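You operate a simulated robot arm through the tools that you are given. There is no shell and no other tool.

You run a simulated robot arm. Do the job below in one go: nothing can be reset, and whatever is moved stays where it is left.

TASK
Open the steel tank, lift the basket on to the small table, drain the tank and shut its valve.
Fine: nothing is left in the tank; its lid stays open; both tubes stay in the basket; the other controls stay.

Only the result counts: the job must be done as asked and must still hold three seconds after the hand-in. Knocking over, shifting, dropping, spilling or breaking anything else fails it. Lids that push on must go on centred and level and be pressed home; caps that screw on are set level and turned clockwise until they are tight.

THE ROBOT
A 7-joint arm with a fingered hand, fixed in place. Base frame: the origin is on the floor under the middle of its stand, x ahead of it, y to its left, z up. Units: cm, degrees, N and s.
With the tool pointing down near the work surface it reaches from about 10 to 62 cm from the base axis. Its first joint turns from -115.0 to 115.0 degrees. Payload 3.1 kg.
The TCP is the grasp point between the finger pads, 2.2 cm short of the fingertips. In the tool frame z runs along the fingers and y along their closing line. The gripper opens to 11.2 cm; its body begins 6 cm behind the TCP. The gripper is a hand of 3 fingers: y runs from the thumb to the fingers, the wrist lies at [0, 0, -21.8] in the tool frame, and closing takes about 1.5 s.
Orientation is that of the tool frame in the base frame, as [roll, pitch, yaw] about the fixed x, y, z axes, in that order (R = Rz(yaw) Ry(pitch) Rx(roll)). With the fingers straight down and closing along the base's y, the tool's x points along the base's -x, its y along +y and its z along -z.

THE INTERFACE
- The arm moves only by the tool nudge_tool. Its argument "moves" is text: rows parted by semicolons, each of 6 numbers parted by spaces: the shift along the tool's x, y, z in cm, then the turn, a rotation vector about the tool's x, y, z in degrees. In form: tx ty tz wx wy wz; .... A call has 1 to 20 rows; each row shifts and turns the commanded pose from where the row before left it, along the tool's axes as they then stand. "jaw" is the gripper command, from -1 (fully open) to 1 (shut), values between in proportion, set as the call begins (left out, the last holds). A row lasts 0.2 s, in which the tool goes at most 5 cm and 8.6 degrees; a call with a longer step from one row to the next is refused whole, and so is a gripper value outside its range. A pose out of reach is approached as far as the arm can. The call stops where the force on the tool passes 40 N (or 10 N more than at its start, if that is more) or the arm is blocked; 0.2 s more then pass. Each finger travels about 10.8 cm/s and halts on what it meets, pressing with about 24 N; the grip force reading is that of the motor and also rises with nothing between the fingers. The clock runs only during rows and for 0.2 s after the last one: add rows that do not move to give the fingers time. The reply holds the time, the measured pose of the TCP, the force on the tool along the base axes, the opening and the grip force, in the units named above and with some noise, with the torque about the TCP (base axes, N m) and any sound that the robot's microphone picked up.
- Cameras (640 x 400 px; columns grow to the right, rows downward): "scene" is fixed at [22.42, 64.73, 150.82]; the picture's right is [-1.00, -0.07, 0.00], its down [-0.04, 0.58, -0.81] and it looks along [0.06, -0.81, -0.58] (base axes); focal length 227 px, centre (320, 200). "wrist" rides on the gripper at [6.6, 0.3, -8] in the tool frame; the picture's right is [-0.05, 1.00, 0.00], its down [-0.77, -0.04, -0.64] and it looks along [-0.64, -0.03, 0.77] (tool axes); focal length 275 px, centre (320, 200). There is no depth. A picture from a camera that has moved, and an enlarged one, comes with that camera's place and axes in the base frame and with its lens. The place of the scene camera against the robot may be out by one fixed shift of up to 1.2 cm in any direction.
- capture(camera): a new picture of that camera. No time passes.
- slide_trunk(by): slides the trunk up (or, below 0, down) by that many cm; the arm rides with it, the base frame stays. It gives what a move gives, with no picture.
- set_grasp(shape): the hand has 3 fingers and takes this shape, open, in about a second: jaw (thumb against the fingers, like two jaws); tri (thumb and two fingers); tip (a fingertip pinch); poke (one finger out to press); point (the index stretched); flat (the hand flat); cup (the hand cupped); fist (a fist). The gripper value then closes the fingers along that shape, each until it touches; the sizes above hold for jaw. It gives what a move gives, with no picture.
- enlarge(camera, box): a new picture of the part [left, top, right, bottom] of that camera's present view, enlarged. No time passes.
- job_done(): hands the job in; it is judged then, once.

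Nothing tells you positions but the pictures and the camera data. Unless the task says otherwise, let go and move clear before handing in.

The tools are called after "Request:" as a command line: name --argument value ..., lists and objects as JSON in quotes. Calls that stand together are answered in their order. nudge_tool: Moves the arm, as the interface text tells. Its arguments: {"type":"object","properties":{"moves":{"type":"string"},"jaw":{"type":"number"}},"required":["moves"]} The other tools are called the same way: slide_trunk (by) moves the trunk up or down; set_grasp (shape) gives the hand a shape; capture (camera) takes a picture; enlarge (camera, box) takes an enlarged picture of a part of a camera's view; job_done () hands the job in.

At the start:

```text
t: 0.0
tool_pos: [29.4, 9.44, 140.54]
ee_rot: [180.0, 0.0, -180.0]
wrist_force: [0.2, 0.4, 0.1]
torque: [0.01, 0.0, 0.0]
gripper_width: 11.19
finger_force: 0.0
shape: jaw
trunk travel left (down, up): [-83.7, 15.3]
```

scene: 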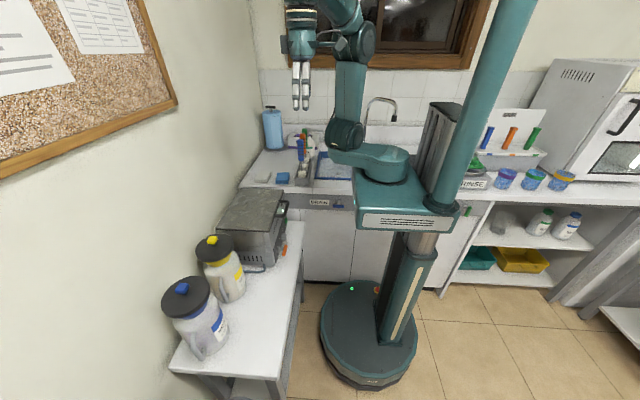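
wrist: 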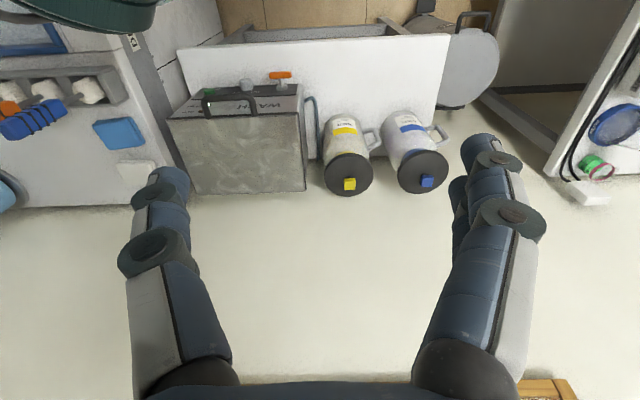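

I see a steel tank on a bench along the wall on the left, with two jugs beside it. I'll look closer before moving anything.

Request:
enlarge --camera "scene" --box '[160, 160, 320, 280]'

Request:
enlarge --camera "wrist" --box '[150, 0, 350, 210]'

Request:
enlarge --camera "wrist" --box '[300, 0, 640, 212]'

Request:
enlarge --camera "scene" --box '[420, 60, 640, 300]'

```text
3.33 times, centred on (240, 220) of scene
camera zoom: at [22.42, 64.73, 150.82], right [-1.0, -0.07, 0.0], down [-0.04, 0.58, -0.81], along [0.06, -0.81, -0.58], focal length 758 px, centre (587, 133)
```

zoom: 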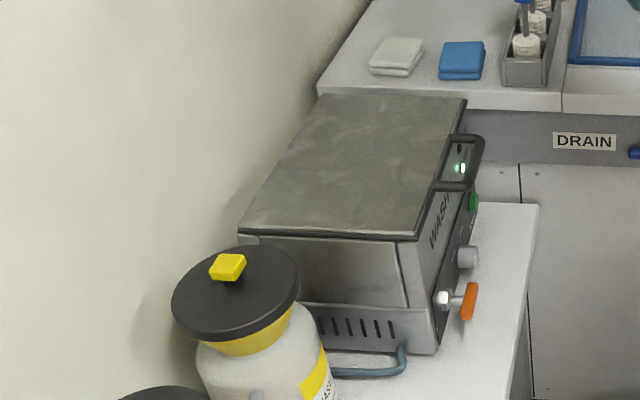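

```text
1.90 times, centred on (250, 105) of wrist
camera zoom: at [22.68, 9.87, 148.72], right [0.05, 1.0, 0.0], down [0.77, -0.04, 0.64], along [0.64, -0.03, -0.77], focal length 524 px, centre (453, 381)
```

zoom: 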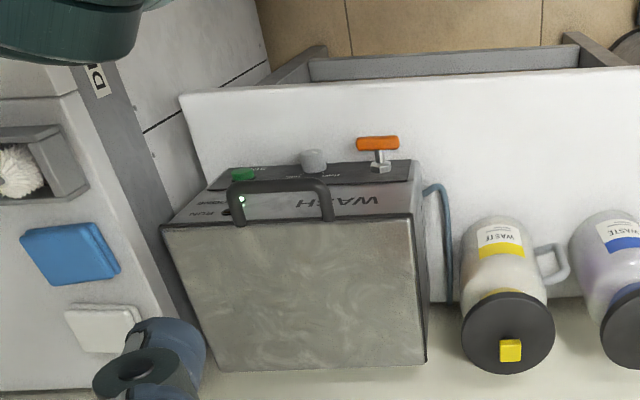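

```text
1.88 times, centred on (470, 106) of wrist
camera zoom: at [22.68, 9.87, 148.72], right [0.05, 1.0, 0.0], down [0.77, -0.04, 0.64], along [0.64, -0.03, -0.77], focal length 518 px, centre (38, 377)
```

zoom: 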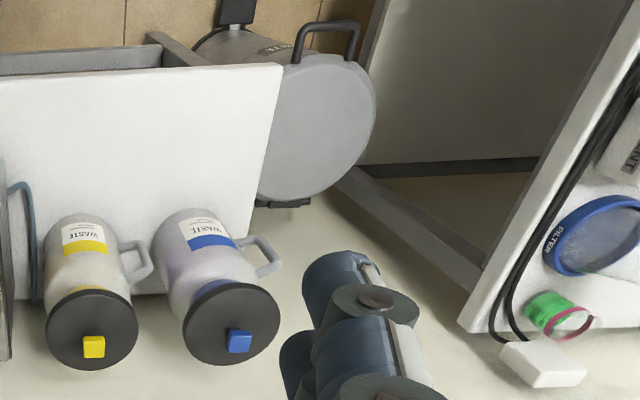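

```text
1.67 times, centred on (530, 180) of scene
camera zoom: at [22.42, 64.73, 150.82], right [-1.0, -0.07, 0.0], down [-0.04, 0.58, -0.81], along [0.06, -0.81, -0.58], focal length 379 px, centre (-30, 233)
```

zoom: 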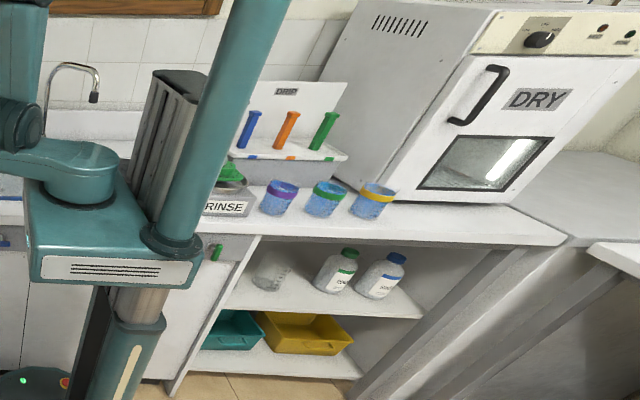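

The steel tank "WASH" is at about x 46–68, y -26–4, with its lid top at z≈90. Its front, with a green button, a knob and an orange valve, faces the robot. I'll turn the wrist to look around for the small table.

Request:
nudge_tool --moves "0 0 0 0 0 -8.5;0 0 0 0 0 -8.5;0 0 0 0 0 -8.5;0 0 0 0 0 -8.5;0 0 0 0 0 -8.5;0 0 0 0 0 -8.5"

Request:
capture --camera "wrist"

Request:
capture --camera "scene"

```text
t: 1.4
tool_pos: [29.37, 9.64, 140.48]
ee_rot: [-180.0, 0.0, -128.8]
wrist_force: [0.4, -1.0, 0.1]
torque: [0.01, 0.01, 0.01]
gripper_width: 11.2
finger_force: 0.0
shape: jaw
trunk travel left (down, up): [-83.7, 15.3]
```

```text
taken
camera wrist: at [24.98, 4.61, 148.75], right [-0.75, 0.66, 0.0], down [0.51, 0.58, 0.64], along [0.42, 0.48, -0.77], focal length 275 px, centre (320, 200)
```

wrist: 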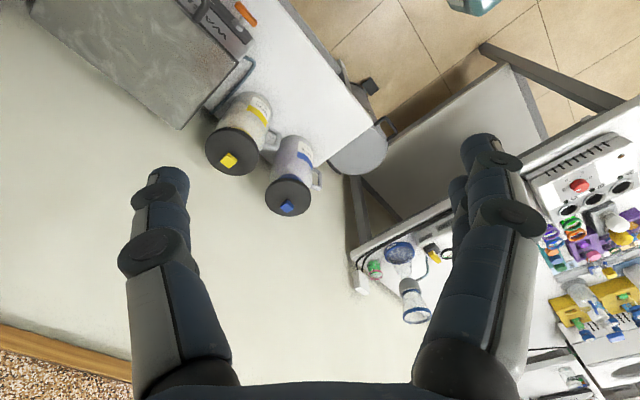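

```text
taken
```

scene: 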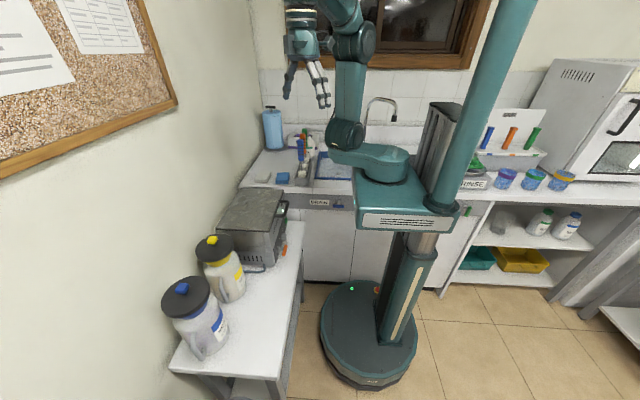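

There is a bench further to +y, behind the scene camera. I'll keep turning to find the small table.

Request:
nudge_tool --moves "0 0 0 0 0 -8.5;0 0 0 0 0 -8.5;0 0 0 0 0 -8.5;0 0 0 0 0 -8.5;0 0 0 0 0 -8.5;0 0 0 0 0 -8.5;0 0 0 0 0 -8.5;0 0 0 0 0 -8.5"

Request:
capture --camera "wrist"

```text
t: 3.2
tool_pos: [29.31, 9.61, 140.67]
ee_rot: [-180.0, 0.1, -60.9]
wrist_force: [0.0, -0.2, 0.2]
torque: [0.01, 0.02, -0.03]
gripper_width: 11.17
finger_force: 0.0
shape: jaw
trunk travel left (down, up): [-83.7, 15.3]
```

```text
taken
camera wrist: at [32.22, 3.64, 148.75], right [-0.9, -0.45, 0.0], down [-0.34, 0.69, 0.64], along [-0.28, 0.57, -0.77], focal length 275 px, centre (320, 200)
```

wrist: 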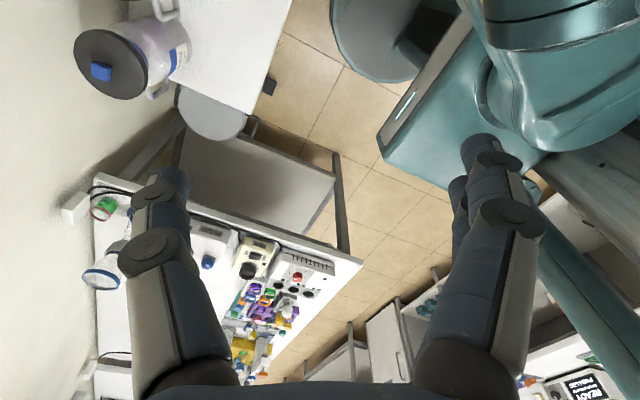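

No small table other than the one carrying the tank so far. I'll turn back the other way and look toward -y and the far areas.

Request:
nudge_tool --moves "0 0 0 0 0 8.5;0 0 0 0 0 8.5;0 0 0 0 0 8.5;0 0 0 0 0 8.5;0 0 0 0 0 8.5;0 0 0 0 0 8.5;0 0 0 0 0 8.5;0 0 0 0 0 8.5;0 0 0 0 0 8.5;0 0 0 0 0 8.5;0 0 0 0 0 8.5;0 0 0 0 0 8.5;0 0 0 0 0 8.5;0 0 0 0 0 8.5;0 0 0 0 0 8.5;0 0 0 0 0 8.5;0 0 0 0 0 8.5;0 0 0 0 0 8.5;0 0 0 0 0 8.5;0 0 0 0 0 8.5"

Request:
capture --camera "wrist"

```text
t: 7.4
tool_pos: [29.38, 9.6, 140.68]
ee_rot: [-180.0, 0.0, 128.7]
wrist_force: [-0.4, -0.5, -0.3]
torque: [0.0, 0.01, 0.01]
gripper_width: 11.19
finger_force: 0.1
shape: jaw
trunk travel left (down, up): [-83.7, 15.3]
```

```text
taken
camera wrist: at [25.39, 14.85, 148.77], right [0.81, 0.59, 0.0], down [0.46, -0.62, 0.64], along [0.38, -0.51, -0.77], focal length 275 px, centre (320, 200)
```

wrist: 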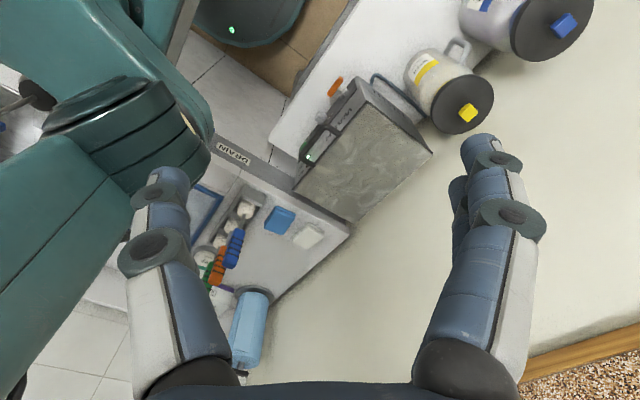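

The only small table is the one the tank and the two waste jugs stand on: top z≈65–68, front edge x≈37, y from -30 to 43. Next I'll turn the wrist forward again, lower the trunk and study the tank's front.

Request:
nudge_tool --moves "0 0 0 0 0 -8.5;0 0 0 0 0 -8.5;0 0 0 0 0 -8.5;0 0 0 0 0 -8.5;0 0 0 0 0 -8.5;0 0 0 0 0 -8.5;2 -3 0 0 0 0;2 -3 0 0 0 0;2 -3 0 0 0 0;0 -3 0 0 0 0;0 -3 0 0 0 0;0 -3 0 0 0 0;0 -3 0 0 0 0"

Request:
slide_trunk --by -25

Request:
capture --camera "wrist"

Request:
capture --camera "scene"

```text
t: 10.2
tool_pos: [23.17, -11.39, 140.55]
ee_rot: [-179.9, 0.0, 180.0]
wrist_force: [0.5, 0.0, -0.9]
torque: [0.02, 0.0, 0.0]
gripper_width: 11.19
finger_force: 0.0
shape: jaw
trunk travel left (down, up): [-83.7, 15.3]
```

```text
t: 12.8
tool_pos: [23.3, -11.37, 115.46]
ee_rot: [-179.9, 0.0, -180.0]
wrist_force: [0.0, 0.2, -0.6]
torque: [0.0, 0.01, 0.01]
gripper_width: 11.17
finger_force: 0.0
shape: jaw
trunk travel left (down, up): [-58.7, 40.3]
```

```text
taken
camera wrist: at [16.58, -11.06, 123.67], right [0.05, 1.0, 0.0], down [0.77, -0.04, 0.64], along [0.64, -0.03, -0.77], focal length 275 px, centre (320, 200)
```

wrist: 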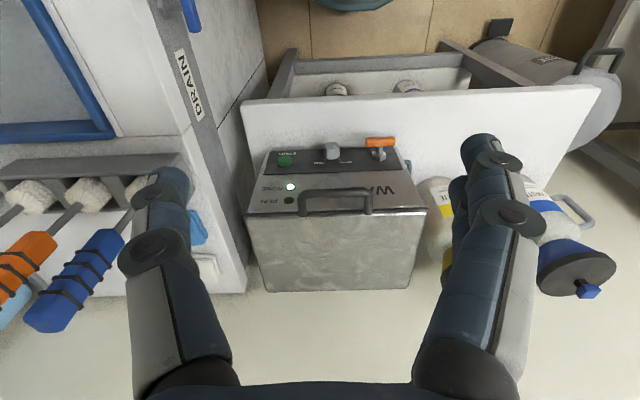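

```text
taken
```

scene: 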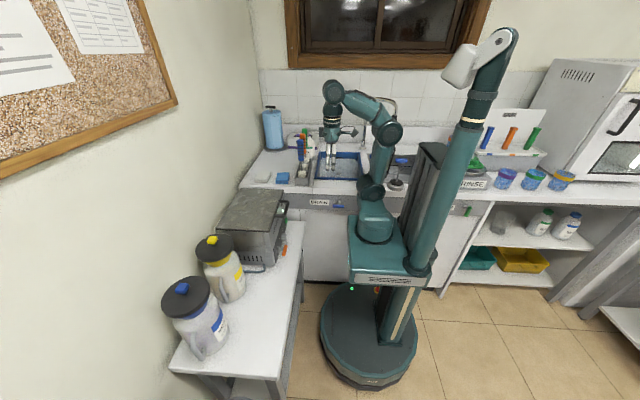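

Request:
enlarge --camera "wrist" --box '[220, 90, 460, 300]'

Request:
enlarge --camera "scene" --box '[230, 130, 380, 270]'

```text
1.90 times, centred on (340, 195) of wrist
camera zoom: at [16.58, -11.06, 123.67], right [0.05, 1.0, 0.0], down [0.77, -0.04, 0.64], along [0.64, -0.03, -0.77], focal length 524 px, centre (282, 210)
```

zoom: 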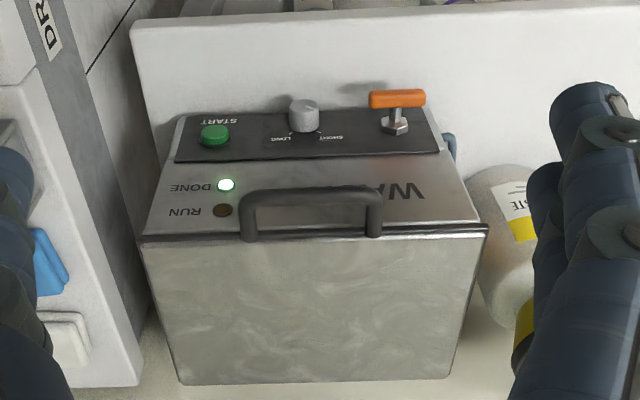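

```text
2.86 times, centred on (305, 200) of scene
camera zoom: at [22.42, 64.73, 150.82], right [-1.0, -0.07, 0.0], down [-0.04, 0.58, -0.81], along [0.06, -0.81, -0.58], focal length 650 px, centre (363, 200)
```

zoom: 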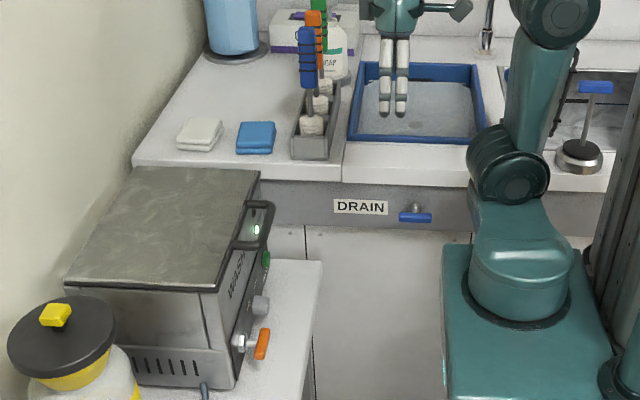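

The bar handle is at about (42, -10, 91). The orange T-valve is at about (42, -1, 76.6), with its axis along x. I'll look closer at the hinge, the tank side and the jugs.

Request:
enlarge --camera "scene" --box '[215, 180, 305, 240]'

Request:
enlarge --camera "scene" --box '[220, 215, 310, 275]'

Request:
enlarge --camera "scene" --box '[150, 210, 330, 400]'

Request:
enlarge --camera "wrist" --box '[240, 130, 410, 230]'

```text
6.67 times, centred on (260, 210) of scene
camera zoom: at [22.42, 64.73, 150.82], right [-1.0, -0.07, 0.0], down [-0.04, 0.58, -0.81], along [0.06, -0.81, -0.58], focal length 1516 px, centre (720, 133)
```

zoom: 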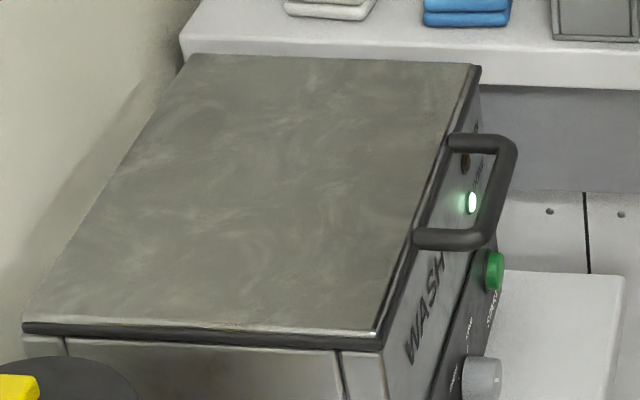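

```text
6.67 times, centred on (265, 245) of scene
camera zoom: at [22.42, 64.73, 150.82], right [-1.0, -0.07, 0.0], down [-0.04, 0.58, -0.81], along [0.06, -0.81, -0.58], focal length 1516 px, centre (687, -100)
```

zoom: 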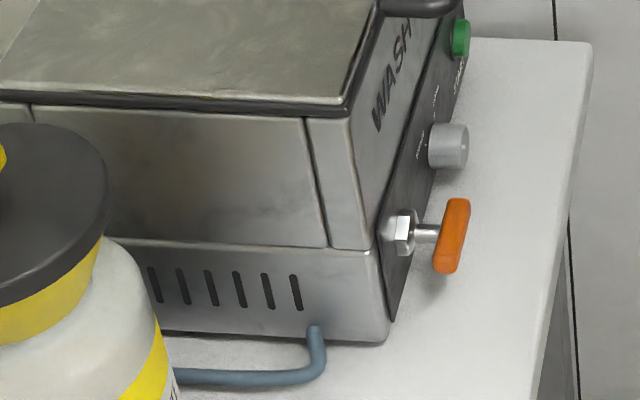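

```text
2.11 times, centred on (240, 305) of scene
camera zoom: at [22.42, 64.73, 150.82], right [-1.0, -0.07, 0.0], down [-0.04, 0.58, -0.81], along [0.06, -0.81, -0.58], focal length 479 px, centre (488, -21)
```

zoom: 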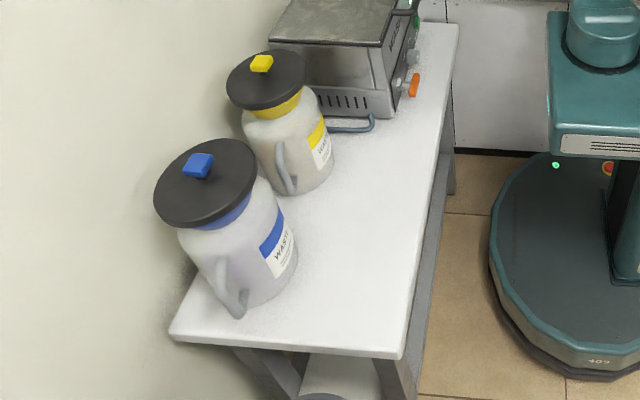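

```text
3.76 times, centred on (325, 180) of wrist
camera zoom: at [16.58, -11.06, 123.67], right [0.05, 1.0, 0.0], down [0.77, -0.04, 0.64], along [0.64, -0.03, -0.77], focal length 1036 px, centre (301, 275)
```

zoom: 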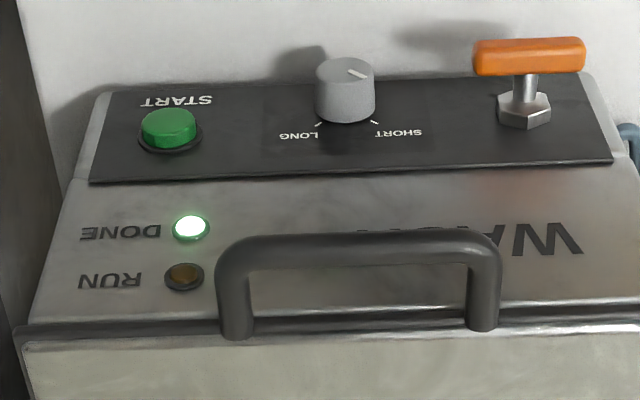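

I'll grip the lid's bar handle with the jaws tilted forward. First I'll yaw the hand so it closes across the bar, tilt it and take a closer look.

Request:
nudge_tool --moves "0 0 0 0 0 -8.5;0 0 0 0 0 -8.5;0 0 0 0 0 -8.5;0 0 0 0 0 -8.5;0 0 0 0 0 -8.5;0 0 0 0 0 -8.5;0 0 0 0 0 -8.5;0 0 0 0 0 -8.5;0 0 0 0 0 -8.5;0 0 0 0 0 -8.5;0 0 0 0 0 -5;0 0 0 7.5 0 0;0 0 0 7.5 0 0;0 0 0 7.5 0 0;0 0 0 7.5 0 0" --jaw 0.1

Request:
capture --camera "wrist"

Request:
capture --camera "scene"

```text
t: 16.0
tool_pos: [26.91, -10.13, 117.66]
ee_rot: [-150.3, 0.0, -89.0]
wrist_force: [0.1, 0.4, 0.0]
torque: [0.02, 0.01, -0.02]
gripper_width: 5.07
finger_force: 0.1
shape: jaw
out of reach, approached as far as the arm can: row 14, 15
trunk travel left (down, up): [-58.7, 40.3]
```

```text
taken
camera wrist: at [22.87, -16.9, 124.63], right [-0.87, 0.03, -0.5], down [-0.3, 0.77, 0.57], along [0.4, 0.64, -0.66], focal length 275 px, centre (320, 200)
```

wrist: 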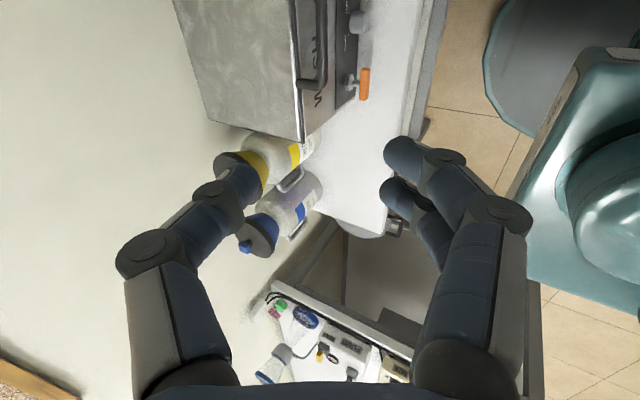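

```text
taken
```

scene: 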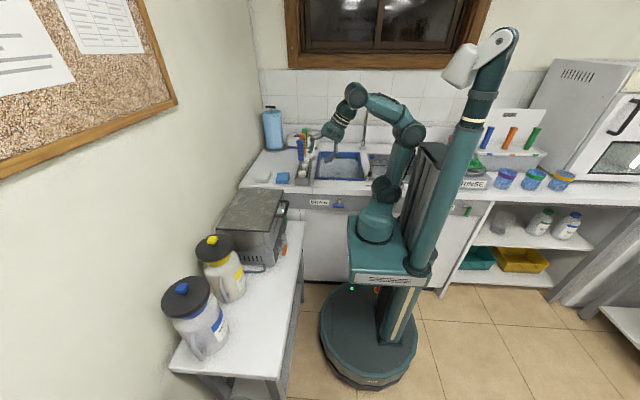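

The tilted pose was a bit too close to the base. I'll move forward toward the handle, staying above it.

Request:
nudge_tool --moves "-0.375 -2.575 2.5 0 0 0;-0.375 -2.575 2.5 0 0 0;-0.375 -2.575 2.5 0 0 0;-0.375 -2.575 2.5 0 0 0"

Request:
capture --camera "wrist"

```text
t: 17.0
tool_pos: [41.0, -9.05, 114.31]
ee_rot: [-150.0, 0.2, -90.0]
wrist_force: [0.4, 0.3, 0.8]
torque: [-0.02, -0.07, 0.02]
gripper_width: 5.08
finger_force: 0.1
shape: jaw
trunk travel left (down, up): [-58.7, 40.3]
```

```text
taken
camera wrist: at [36.71, -15.74, 121.18], right [-0.87, 0.05, -0.5], down [-0.29, 0.77, 0.57], along [0.41, 0.64, -0.65], focal length 275 px, centre (320, 200)
```

wrist: 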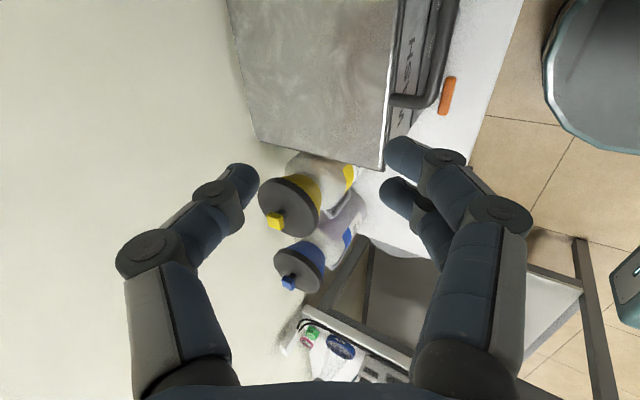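

Request:
nudge_tool --moves "0.21 2.635 2.665 0 0 0;0.21 2.635 2.665 0 0 0;0.21 2.635 2.665 0 0 0;0.21 2.635 2.665 0 0 0"

Request:
capture --camera "wrist"

Request:
enlarge --camera "scene" --box '[230, 130, 350, 250]'

```text
t: 18.0
tool_pos: [36.95, -10.01, 99.65]
ee_rot: [-149.9, -0.1, -90.1]
wrist_force: [-0.4, 0.1, -0.1]
torque: [0.02, 0.01, -0.05]
gripper_width: 5.09
finger_force: 0.1
shape: jaw
trunk travel left (down, up): [-58.7, 40.3]
```

```text
taken
camera wrist: at [32.71, -16.55, 106.58], right [-0.86, 0.05, -0.5], down [-0.29, 0.77, 0.57], along [0.41, 0.64, -0.65], focal length 275 px, centre (320, 200)
```

wrist: 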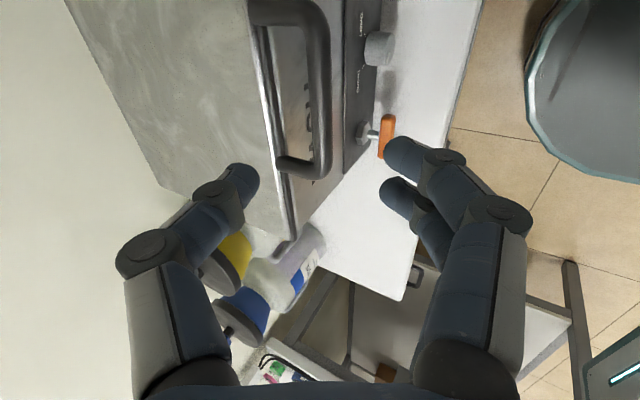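

```text
3.33 times, centred on (290, 190) of scene
camera zoom: at [22.42, 64.73, 150.82], right [-1.0, -0.07, 0.0], down [-0.04, 0.58, -0.81], along [0.06, -0.81, -0.58], focal length 758 px, centre (420, 233)
```

zoom: 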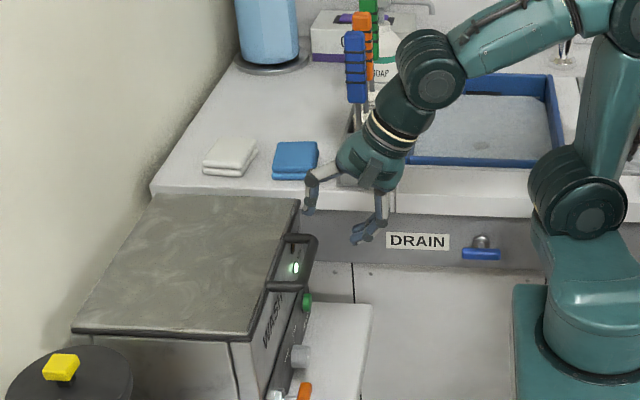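

The bar sits where I computed it. I'll advance along the tool axis so it comes between thumb and fingers.

Request:
nudge_tool --moves "0 -0.125 2 0 0 0;0 -0.125 2 0 0 0;0 -0.125 2 0 0 0;0 -0.125 1 0 0 0"

Request:
capture --camera "wrist"

Request:
enlarge --camera "scene" --box '[240, 150, 330, 230]'

```text
t: 19.0
tool_pos: [40.91, -9.76, 93.9]
ee_rot: [-150.0, 0.0, -89.9]
wrist_force: [0.4, 0.1, -0.4]
torque: [0.01, 0.01, 0.01]
gripper_width: 5.09
finger_force: 0.1
shape: jaw
trunk travel left (down, up): [-58.7, 40.3]
```

```text
taken
camera wrist: at [36.61, -16.51, 100.82], right [-0.86, 0.05, -0.5], down [-0.29, 0.77, 0.57], along [0.41, 0.64, -0.65], focal length 275 px, centre (320, 200)
```

wrist: 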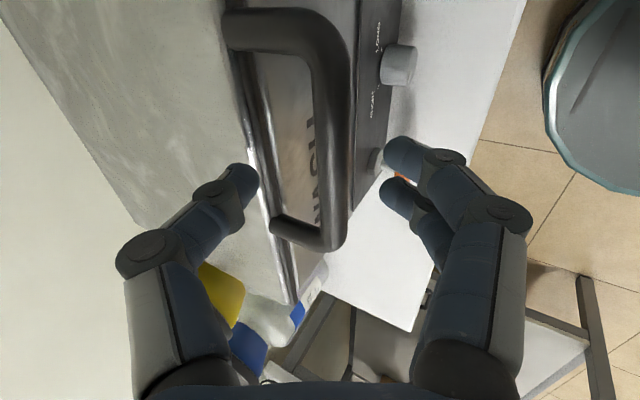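

```text
5.00 times, centred on (285, 190) of scene
camera zoom: at [22.42, 64.73, 150.82], right [-1.0, -0.07, 0.0], down [-0.04, 0.58, -0.81], along [0.06, -0.81, -0.58], focal length 1137 px, centre (495, 250)
```

zoom: 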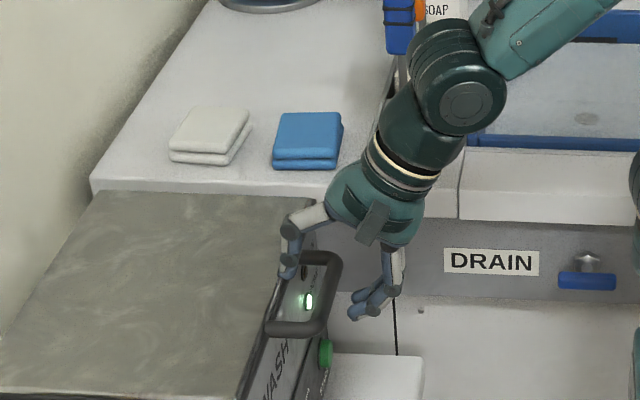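

Request:
nudge_tool --moves "0 0 0 0 0 0;0 0 0 0 0 0;0 -0.05 1 0 0 0;0 -0.05 1 0 0 0;0 0 0.8 0 0 0" --jaw 0.29

Request:
capture --camera "wrist"

Request:
enlarge --camera "scene" --box '[240, 150, 330, 230]'

```text
t: 20.2
tool_pos: [42.2, -9.96, 91.62]
ee_rot: [-150.0, 0.0, -90.2]
wrist_force: [-6.8, -0.3, 1.2]
torque: [-0.02, -0.08, 0.02]
gripper_width: 3.63
finger_force: 0.0
shape: jaw
trunk travel left (down, up): [-58.7, 40.3]
```

```text
taken
camera wrist: at [37.92, -16.59, 98.56], right [-0.86, 0.05, -0.5], down [-0.29, 0.77, 0.57], along [0.41, 0.63, -0.65], focal length 275 px, centre (320, 200)
```

wrist: 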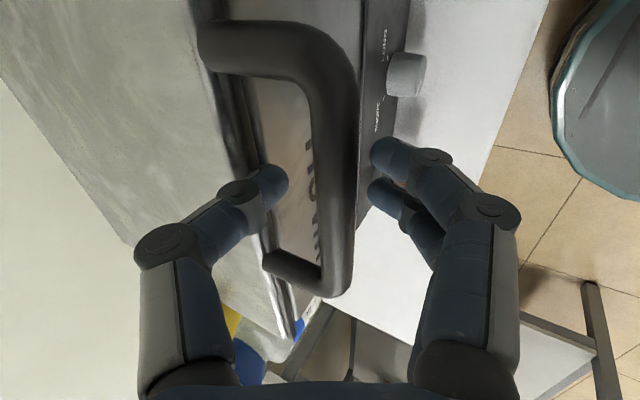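

```text
5.00 times, centred on (285, 190) of scene
camera zoom: at [22.42, 64.73, 150.82], right [-1.0, -0.07, 0.0], down [-0.04, 0.58, -0.81], along [0.06, -0.81, -0.58], focal length 1137 px, centre (495, 250)
```

zoom: 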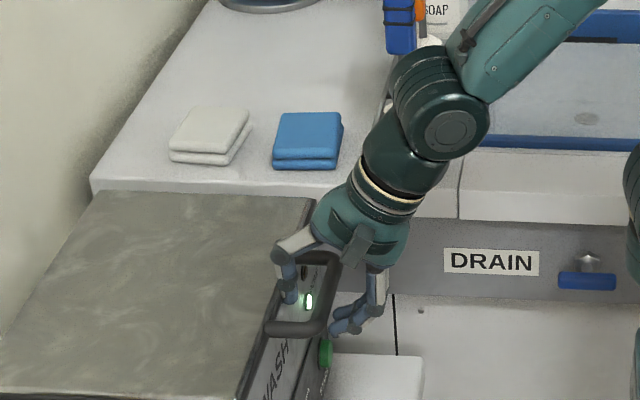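

The bar is between the thumb and fingers, with the thumb lightly touching the lid edge. Closing on the bar now.

Request:
nudge_tool --moves "0 0.3 0 0 0 0;0 0 0 0 0 0;0 0 0 0 0 0;0 0 0 0 0 0;0 0 0 0 0 0;0 0 0 0 0 0" --jaw 1

Request:
capture --camera "wrist"

```text
t: 21.6
tool_pos: [42.12, -9.85, 91.39]
ee_rot: [-150.0, 0.0, -90.0]
wrist_force: [-3.3, 0.4, -1.9]
torque: [-0.01, -0.04, -0.04]
gripper_width: 0.01
finger_force: 24.2
shape: jaw
trunk travel left (down, up): [-58.7, 40.3]
```

```text
taken
camera wrist: at [37.77, -16.56, 98.37], right [-0.86, 0.05, -0.5], down [-0.29, 0.77, 0.57], along [0.41, 0.64, -0.65], focal length 275 px, centre (320, 200)
```

wrist: 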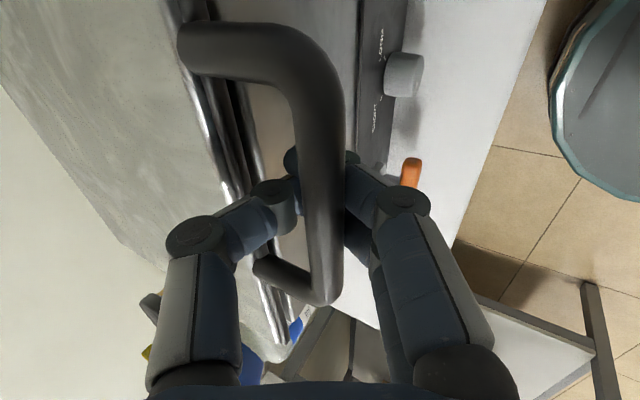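

The fingertips have closed beneath the bar, so it's caged like a hook. I'll lift along the lid's arc (hinge near x≈68) in small steps and watch the force.

Request:
nudge_tool --moves "0 -0.711 -1.16 0 0 0;0 -0.771 -1.122 0 0 0;0 -0.829 -1.08 0 0 0;0 -0.884 -1.035 0 0 0;0 -0.937 -0.988 0 0 0"

Request:
capture --camera "wrist"

Request:
enlarge --camera "scene" --box '[210, 130, 330, 250]'

```text
t: 22.8
tool_pos: [43.15, -9.76, 98.13]
ee_rot: [-150.0, 0.0, -90.0]
wrist_force: [-1.2, -1.1, -1.8]
torque: [0.03, 0.0, 0.02]
gripper_width: 0.01
finger_force: 23.8
shape: jaw
trunk travel left (down, up): [-58.7, 40.3]
```

```text
taken
camera wrist: at [38.71, -16.48, 105.09], right [-0.86, 0.05, -0.5], down [-0.29, 0.77, 0.57], along [0.41, 0.64, -0.65], focal length 275 px, centre (320, 200)
```

wrist: 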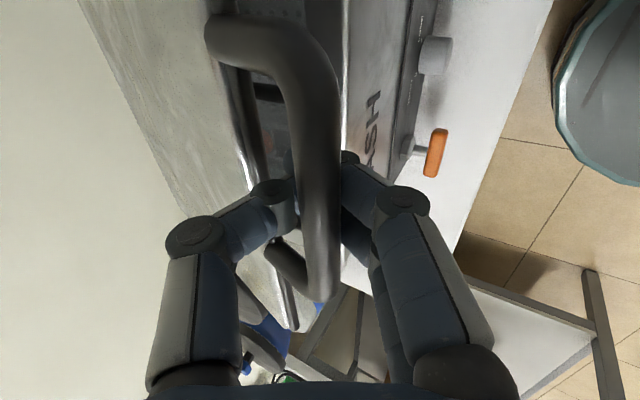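

```text
3.33 times, centred on (270, 190) of scene
camera zoom: at [22.42, 64.73, 150.82], right [-1.0, -0.07, 0.0], down [-0.04, 0.58, -0.81], along [0.06, -0.81, -0.58], focal length 758 px, centre (487, 233)
```

zoom: 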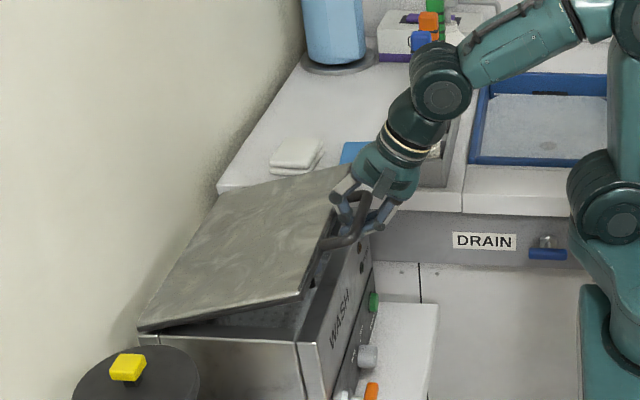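

The lid is opening easily. I'll continue along the arc to about 45°.

Request:
nudge_tool --moves "0 -0.987 -0.937 0 0 0;0 -1.035 -0.884 0 0 0;0 -1.08 -0.829 0 0 0;0 -1.122 -0.771 0 0 0;0 -1.161 -0.711 0 0 0;0 -1.196 -0.649 0 0 0;0 -1.229 -0.586 0 0 0;0 -1.258 -0.521 0 0 0;0 -1.283 -0.454 0 0 0;0 -1.305 -0.387 0 0 0"

Request:
capture --camera "wrist"

Request:
enlarge --camera "scene" --box '[190, 110, 330, 250]'

```text
t: 25.0
tool_pos: [49.88, -9.92, 109.74]
ee_rot: [-150.1, 0.1, -90.1]
wrist_force: [3.6, -0.2, -6.8]
torque: [-0.02, 0.04, -0.02]
gripper_width: 0.02
finger_force: 24.4
shape: jaw
trunk travel left (down, up): [-58.7, 40.3]
```

```text
taken
camera wrist: at [45.59, -16.51, 116.67], right [-0.87, 0.05, -0.5], down [-0.28, 0.77, 0.57], along [0.41, 0.64, -0.65], focal length 275 px, centre (320, 200)
```

wrist: 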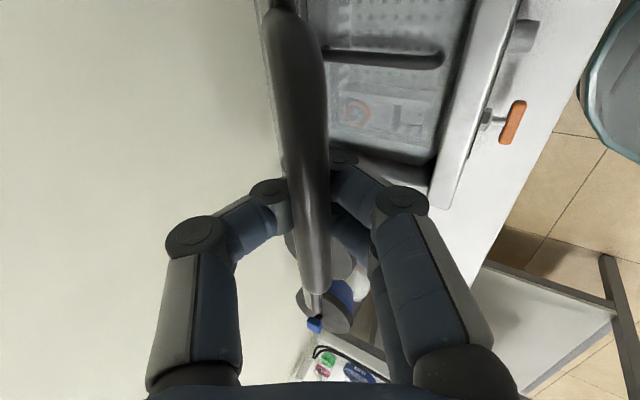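

```text
2.86 times, centred on (260, 180) of scene
camera zoom: at [22.42, 64.73, 150.82], right [-1.0, -0.07, 0.0], down [-0.04, 0.58, -0.81], along [0.06, -0.81, -0.58], focal length 650 px, centre (491, 257)
```

zoom: 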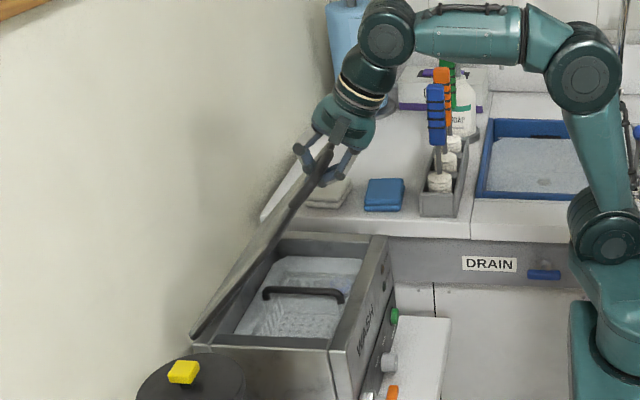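

The basket is visible inside, with its own bail handle across it. I'll continue the lid to about 75°.

Request:
nudge_tool --moves "0 -1.324 -0.318 0 0 0;0 -1.338 -0.248 0 0 0;0 -1.35 -0.178 0 0 0;0 -1.357 -0.107 0 0 0;0 -1.361 -0.036 0 0 0;0 -1.361 0.036 0 0 0;0 -1.357 0.107 0 0 0;0 -1.35 0.178 0 0 0;0 -1.338 0.248 0 0 0;0 -1.324 0.318 0 0 0"

Request:
capture --camera "wrist"

Request:
enlarge --camera "scene" --box '[190, 110, 330, 250]'

```text
t: 27.2
tool_pos: [56.97, -7.88, 112.41]
ee_rot: [-150.0, 0.0, -90.0]
wrist_force: [0.3, -0.1, -0.8]
torque: [0.0, -0.01, 0.05]
gripper_width: 0.0
finger_force: 24.1
shape: jaw
out of reach, approached as far as the arm can: row 2, 3, 4, 5, 6, 7, 8, 9, 10
trunk travel left (down, up): [-58.7, 40.3]
```

```text
taken
camera wrist: at [52.62, -14.57, 119.4], right [-0.86, 0.05, -0.5], down [-0.29, 0.77, 0.57], along [0.41, 0.63, -0.65], focal length 275 px, centre (320, 200)
```

wrist: 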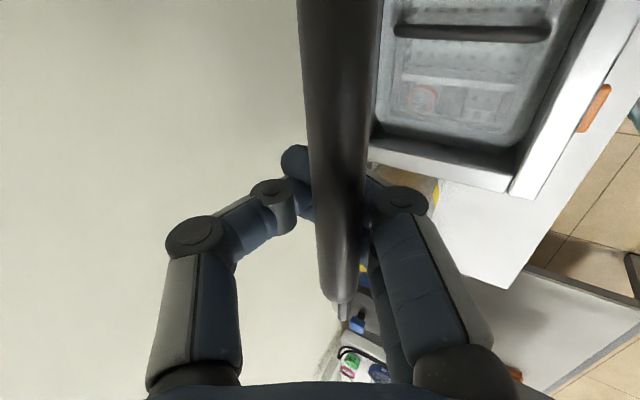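

```text
2.86 times, centred on (260, 180) of scene
camera zoom: at [22.42, 64.73, 150.82], right [-1.0, -0.07, 0.0], down [-0.04, 0.58, -0.81], along [0.06, -0.81, -0.58], focal length 650 px, centre (491, 257)
```

zoom: 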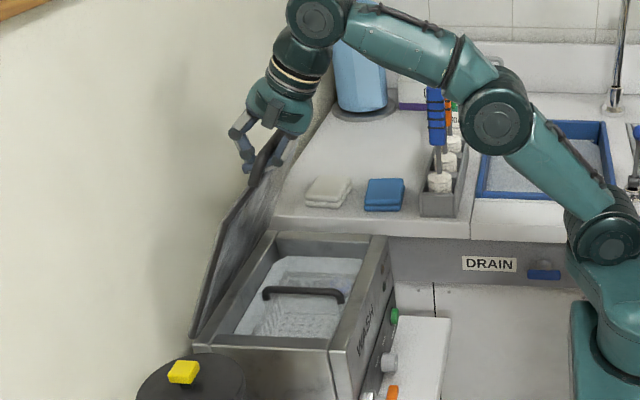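

The arm reached its limit at this tilt. Tilting the hand further forward brings the wrist nearer and gives more reach, so I'll do that while still hooked.

Request:
nudge_tool --moves "0 0 0 4 0 0;0 0 0 4 0 0;0 0 0 4 0 0;0 0 0 4 0 0;0 0 0 4 0 0"

Request:
capture --camera "wrist"

Request:
enlarge --camera "scene" --box '[190, 110, 330, 250]'

```text
t: 28.4
tool_pos: [56.9, -7.81, 112.45]
ee_rot: [-129.9, 0.0, -90.0]
wrist_force: [-1.1, -1.1, -0.2]
torque: [0.02, -0.03, 0.0]
gripper_width: 0.02
finger_force: 24.4
shape: jaw
trunk travel left (down, up): [-58.7, 40.3]
```

```text
taken
camera wrist: at [50.47, -14.55, 117.4], right [-0.64, 0.05, -0.77], down [-0.46, 0.77, 0.44], along [0.61, 0.64, -0.47], focal length 275 px, centre (320, 200)
```

wrist: 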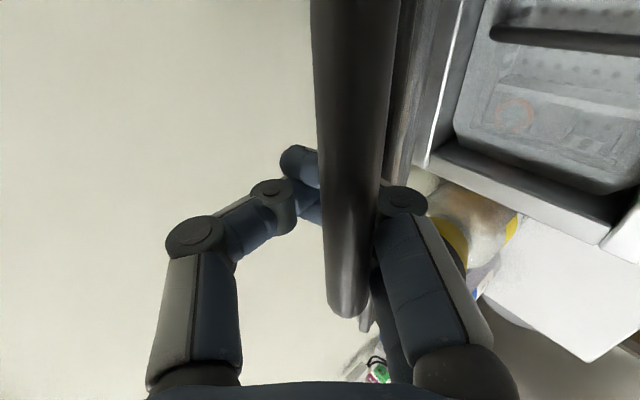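

```text
2.86 times, centred on (260, 180) of scene
camera zoom: at [22.42, 64.73, 150.82], right [-1.0, -0.07, 0.0], down [-0.04, 0.58, -0.81], along [0.06, -0.81, -0.58], focal length 650 px, centre (491, 257)
```

zoom: 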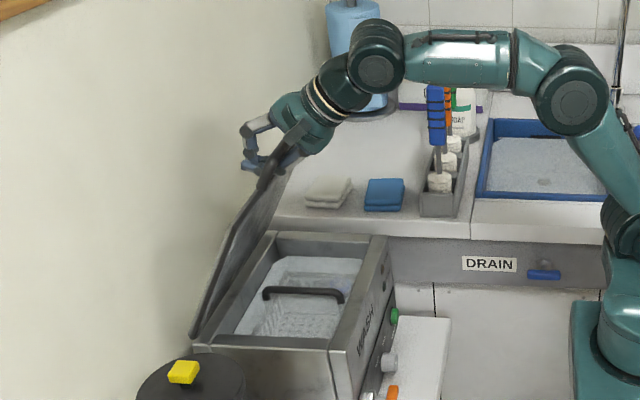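

The bar is now at about 60° of lid travel and the hand has slack around it. I'll back the hand off slightly to see whether the lid holds by itself.

Request:
nudge_tool --moves "0 0.87 -0.25 0 0 0;0 0.86 -0.25 0 0 0;0 0 0 0 0 0"

Request:
capture --camera "wrist"

Request:
enlarge --camera "scene" --box '[190, 110, 330, 250]'

```text
t: 29.2
tool_pos: [55.42, -7.88, 111.24]
ee_rot: [-130.0, -0.2, -90.0]
wrist_force: [-1.7, 0.5, -0.9]
torque: [-0.02, -0.02, -0.01]
gripper_width: 0.01
finger_force: 24.0
shape: jaw
trunk travel left (down, up): [-58.7, 40.3]
```

```text
taken
camera wrist: at [48.99, -14.55, 116.35], right [-0.64, 0.05, -0.77], down [-0.46, 0.77, 0.44], along [0.61, 0.64, -0.47], focal length 275 px, centre (320, 200)
```

wrist: 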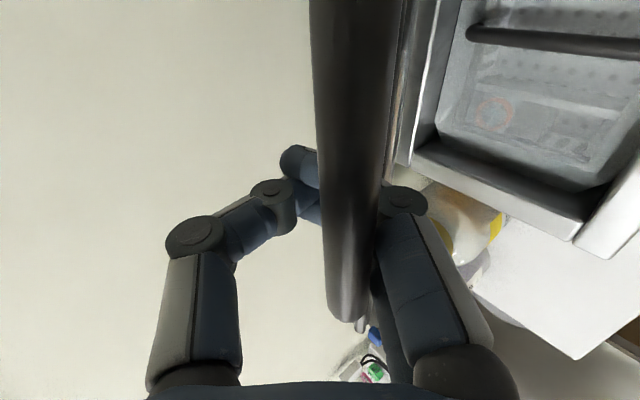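

```text
2.86 times, centred on (260, 180) of scene
camera zoom: at [22.42, 64.73, 150.82], right [-1.0, -0.07, 0.0], down [-0.04, 0.58, -0.81], along [0.06, -0.81, -0.58], focal length 650 px, centre (491, 257)
```

zoom: 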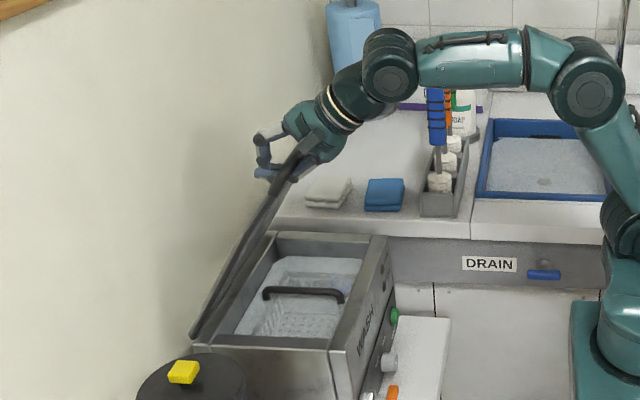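

The lid falls back by gravity, so it must be pushed past vertical. A gripped hand would hit the wall there. I'll lower it gently, then push it up from beneath with closed fingers pointing forward.

Request:
nudge_tool --moves "0 1.926 -0.459 -2 0 0;0 1.973 -0.309 -2 0 0;0 1.978 -0.119 -2 0 0;0 2.0 0.084 -2 0 0;0 1.968 0.273 -2 0 0;0 1.939 0.474 -2 0 0;0 1.864 0.663 -2 0 0;0 1.8 0.844 -2 0 0;0 1.697 1.014 -2 0 0;0 1.577 1.184 -2 0 0;0 0.68 0.665 0 0 0;0 0.68 0.665 0 0 0;0 0.63 0.71 0 0 0;0 0.63 0.71 0 0 0;0 0.573 0.593 0 0 0"

Request:
capture --camera "wrist"

Request:
enlarge --camera "scene" --box '[190, 110, 330, 250]'

```text
t: 31.2
tool_pos: [45.36, -7.8, 99.48]
ee_rot: [-144.5, 0.7, -89.8]
wrist_force: [18.4, -9.4, 17.7]
torque: [0.04, -5.47, -0.13]
gripper_width: 1.9
finger_force: 24.4
shape: jaw
trunk travel left (down, up): [-58.7, 40.3]
stopped in row 9: the force on the tool passed its limit at 41 N (the readings are from after the stop); the commanded pose is now the measured one
```

```text
taken
camera wrist: at [40.45, -14.64, 105.8], right [-0.81, 0.05, -0.58], down [-0.34, 0.76, 0.55], along [0.47, 0.64, -0.6], focal length 275 px, centre (320, 200)
```

wrist: 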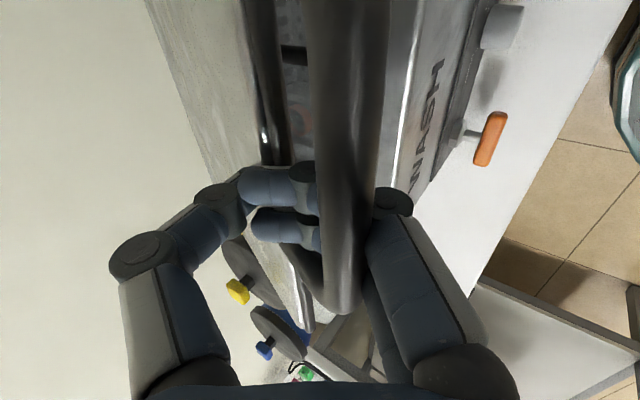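

```text
2.86 times, centred on (260, 180) of scene
camera zoom: at [22.42, 64.73, 150.82], right [-1.0, -0.07, 0.0], down [-0.04, 0.58, -0.81], along [0.06, -0.81, -0.58], focal length 650 px, centre (491, 257)
```

zoom: 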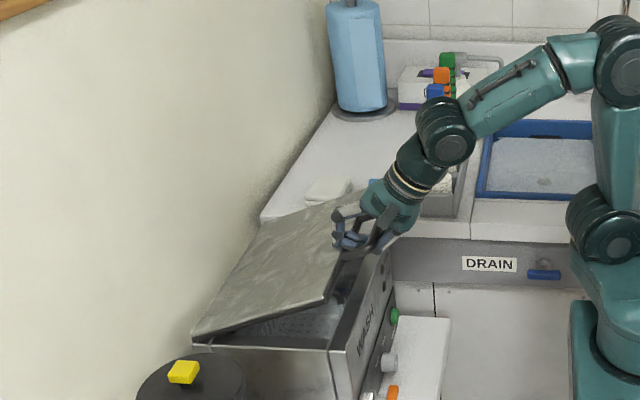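

The fingertips caught on the lid's front edge because the hand sat too deep over the bar. I'll look closely before freeing it.

Request:
enlarge --camera "wrist" --box '[180, 100, 440, 330]'

Request:
enlarge --camera "scene" --box '[245, 170, 315, 220]'

```text
1.74 times, centred on (310, 215) of wrist
camera zoom: at [40.45, -14.64, 105.8], right [-0.81, 0.05, -0.58], down [-0.34, 0.76, 0.55], along [0.47, 0.64, -0.6], focal length 479 px, centre (337, 174)
```

zoom: 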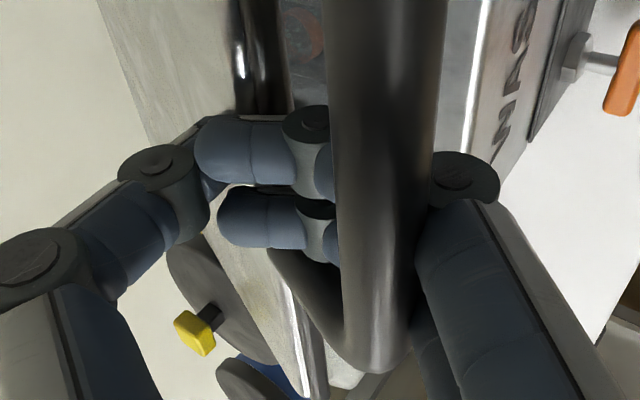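

```text
8.00 times, centred on (280, 195) of scene
camera zoom: at [22.42, 64.73, 150.82], right [-1.0, -0.07, 0.0], down [-0.04, 0.58, -0.81], along [0.06, -0.81, -0.58], focal length 1819 px, centre (640, 240)
```

zoom: 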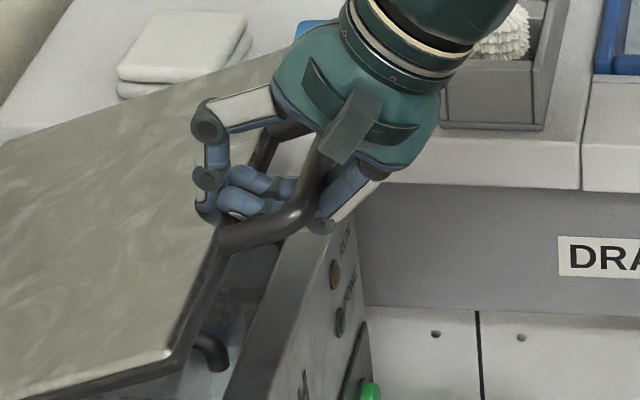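

Request:
nudge_tool --moves "0 0 -0.5 0 0 0;0 0 -0.5 0 0 0;0 0 -0.5 0 0 0"

Request:
enlarge --camera "scene" --box '[245, 170, 315, 220]'

Request:
capture --camera "wrist"

```text
t: 31.7
tool_pos: [45.62, -7.86, 99.97]
ee_rot: [-143.8, 0.9, -89.7]
wrist_force: [29.2, -11.7, 9.0]
torque: [-0.01, -4.61, -0.21]
gripper_width: 1.6
finger_force: 23.7
shape: jaw
trunk travel left (down, up): [-58.7, 40.3]
stopped in row 2: the force on the tool passed its limit at 42 N (the readings are from after the stop); the commanded pose is now the measured one
```

```text
8.00 times, centred on (280, 195) of scene
camera zoom: at [22.42, 64.73, 150.82], right [-1.0, -0.07, 0.0], down [-0.04, 0.58, -0.81], along [0.06, -0.81, -0.58], focal length 1819 px, centre (640, 240)
```

zoom: 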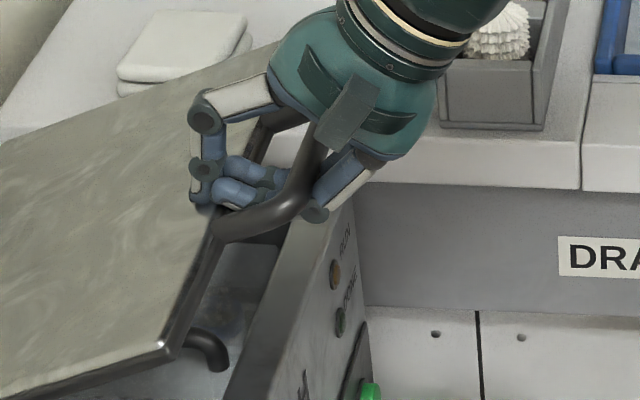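

```text
taken
camera wrist: at [40.6, -14.65, 106.41], right [-0.81, 0.05, -0.59], down [-0.35, 0.76, 0.55], along [0.48, 0.65, -0.6], focal length 275 px, centre (320, 200)
```

wrist: 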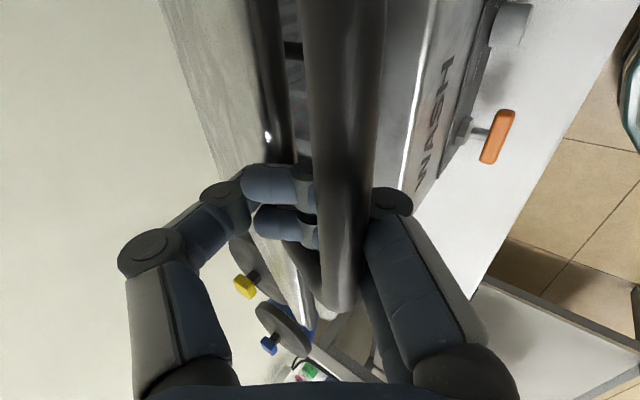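

The curled fingertips are pulling the bar outward, toward -x. I'll move the hand toward +x to relieve it.

Request:
nudge_tool --moves "0 -0.4 0.3 0 0 0;0 -0.4 0.3 0 0 0;0 0 0 0 0 0"

Request:
capture --camera "wrist"

```text
t: 32.5
tool_pos: [45.65, -7.88, 100.16]
ee_rot: [-144.2, 0.8, -89.6]
wrist_force: [-0.4, -13.2, 21.7]
torque: [0.0, -4.62, -0.2]
gripper_width: 1.76
finger_force: 23.9
shape: jaw
trunk travel left (down, up): [-58.7, 40.3]
```

```text
taken
camera wrist: at [40.69, -14.64, 106.45], right [-0.81, 0.05, -0.58], down [-0.35, 0.76, 0.55], along [0.47, 0.65, -0.6], focal length 275 px, centre (320, 200)
```

wrist: 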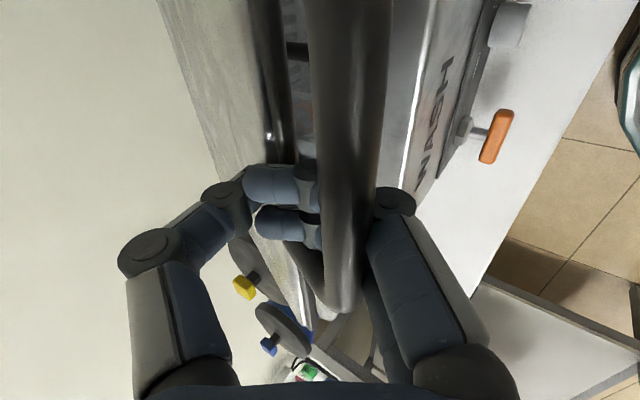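

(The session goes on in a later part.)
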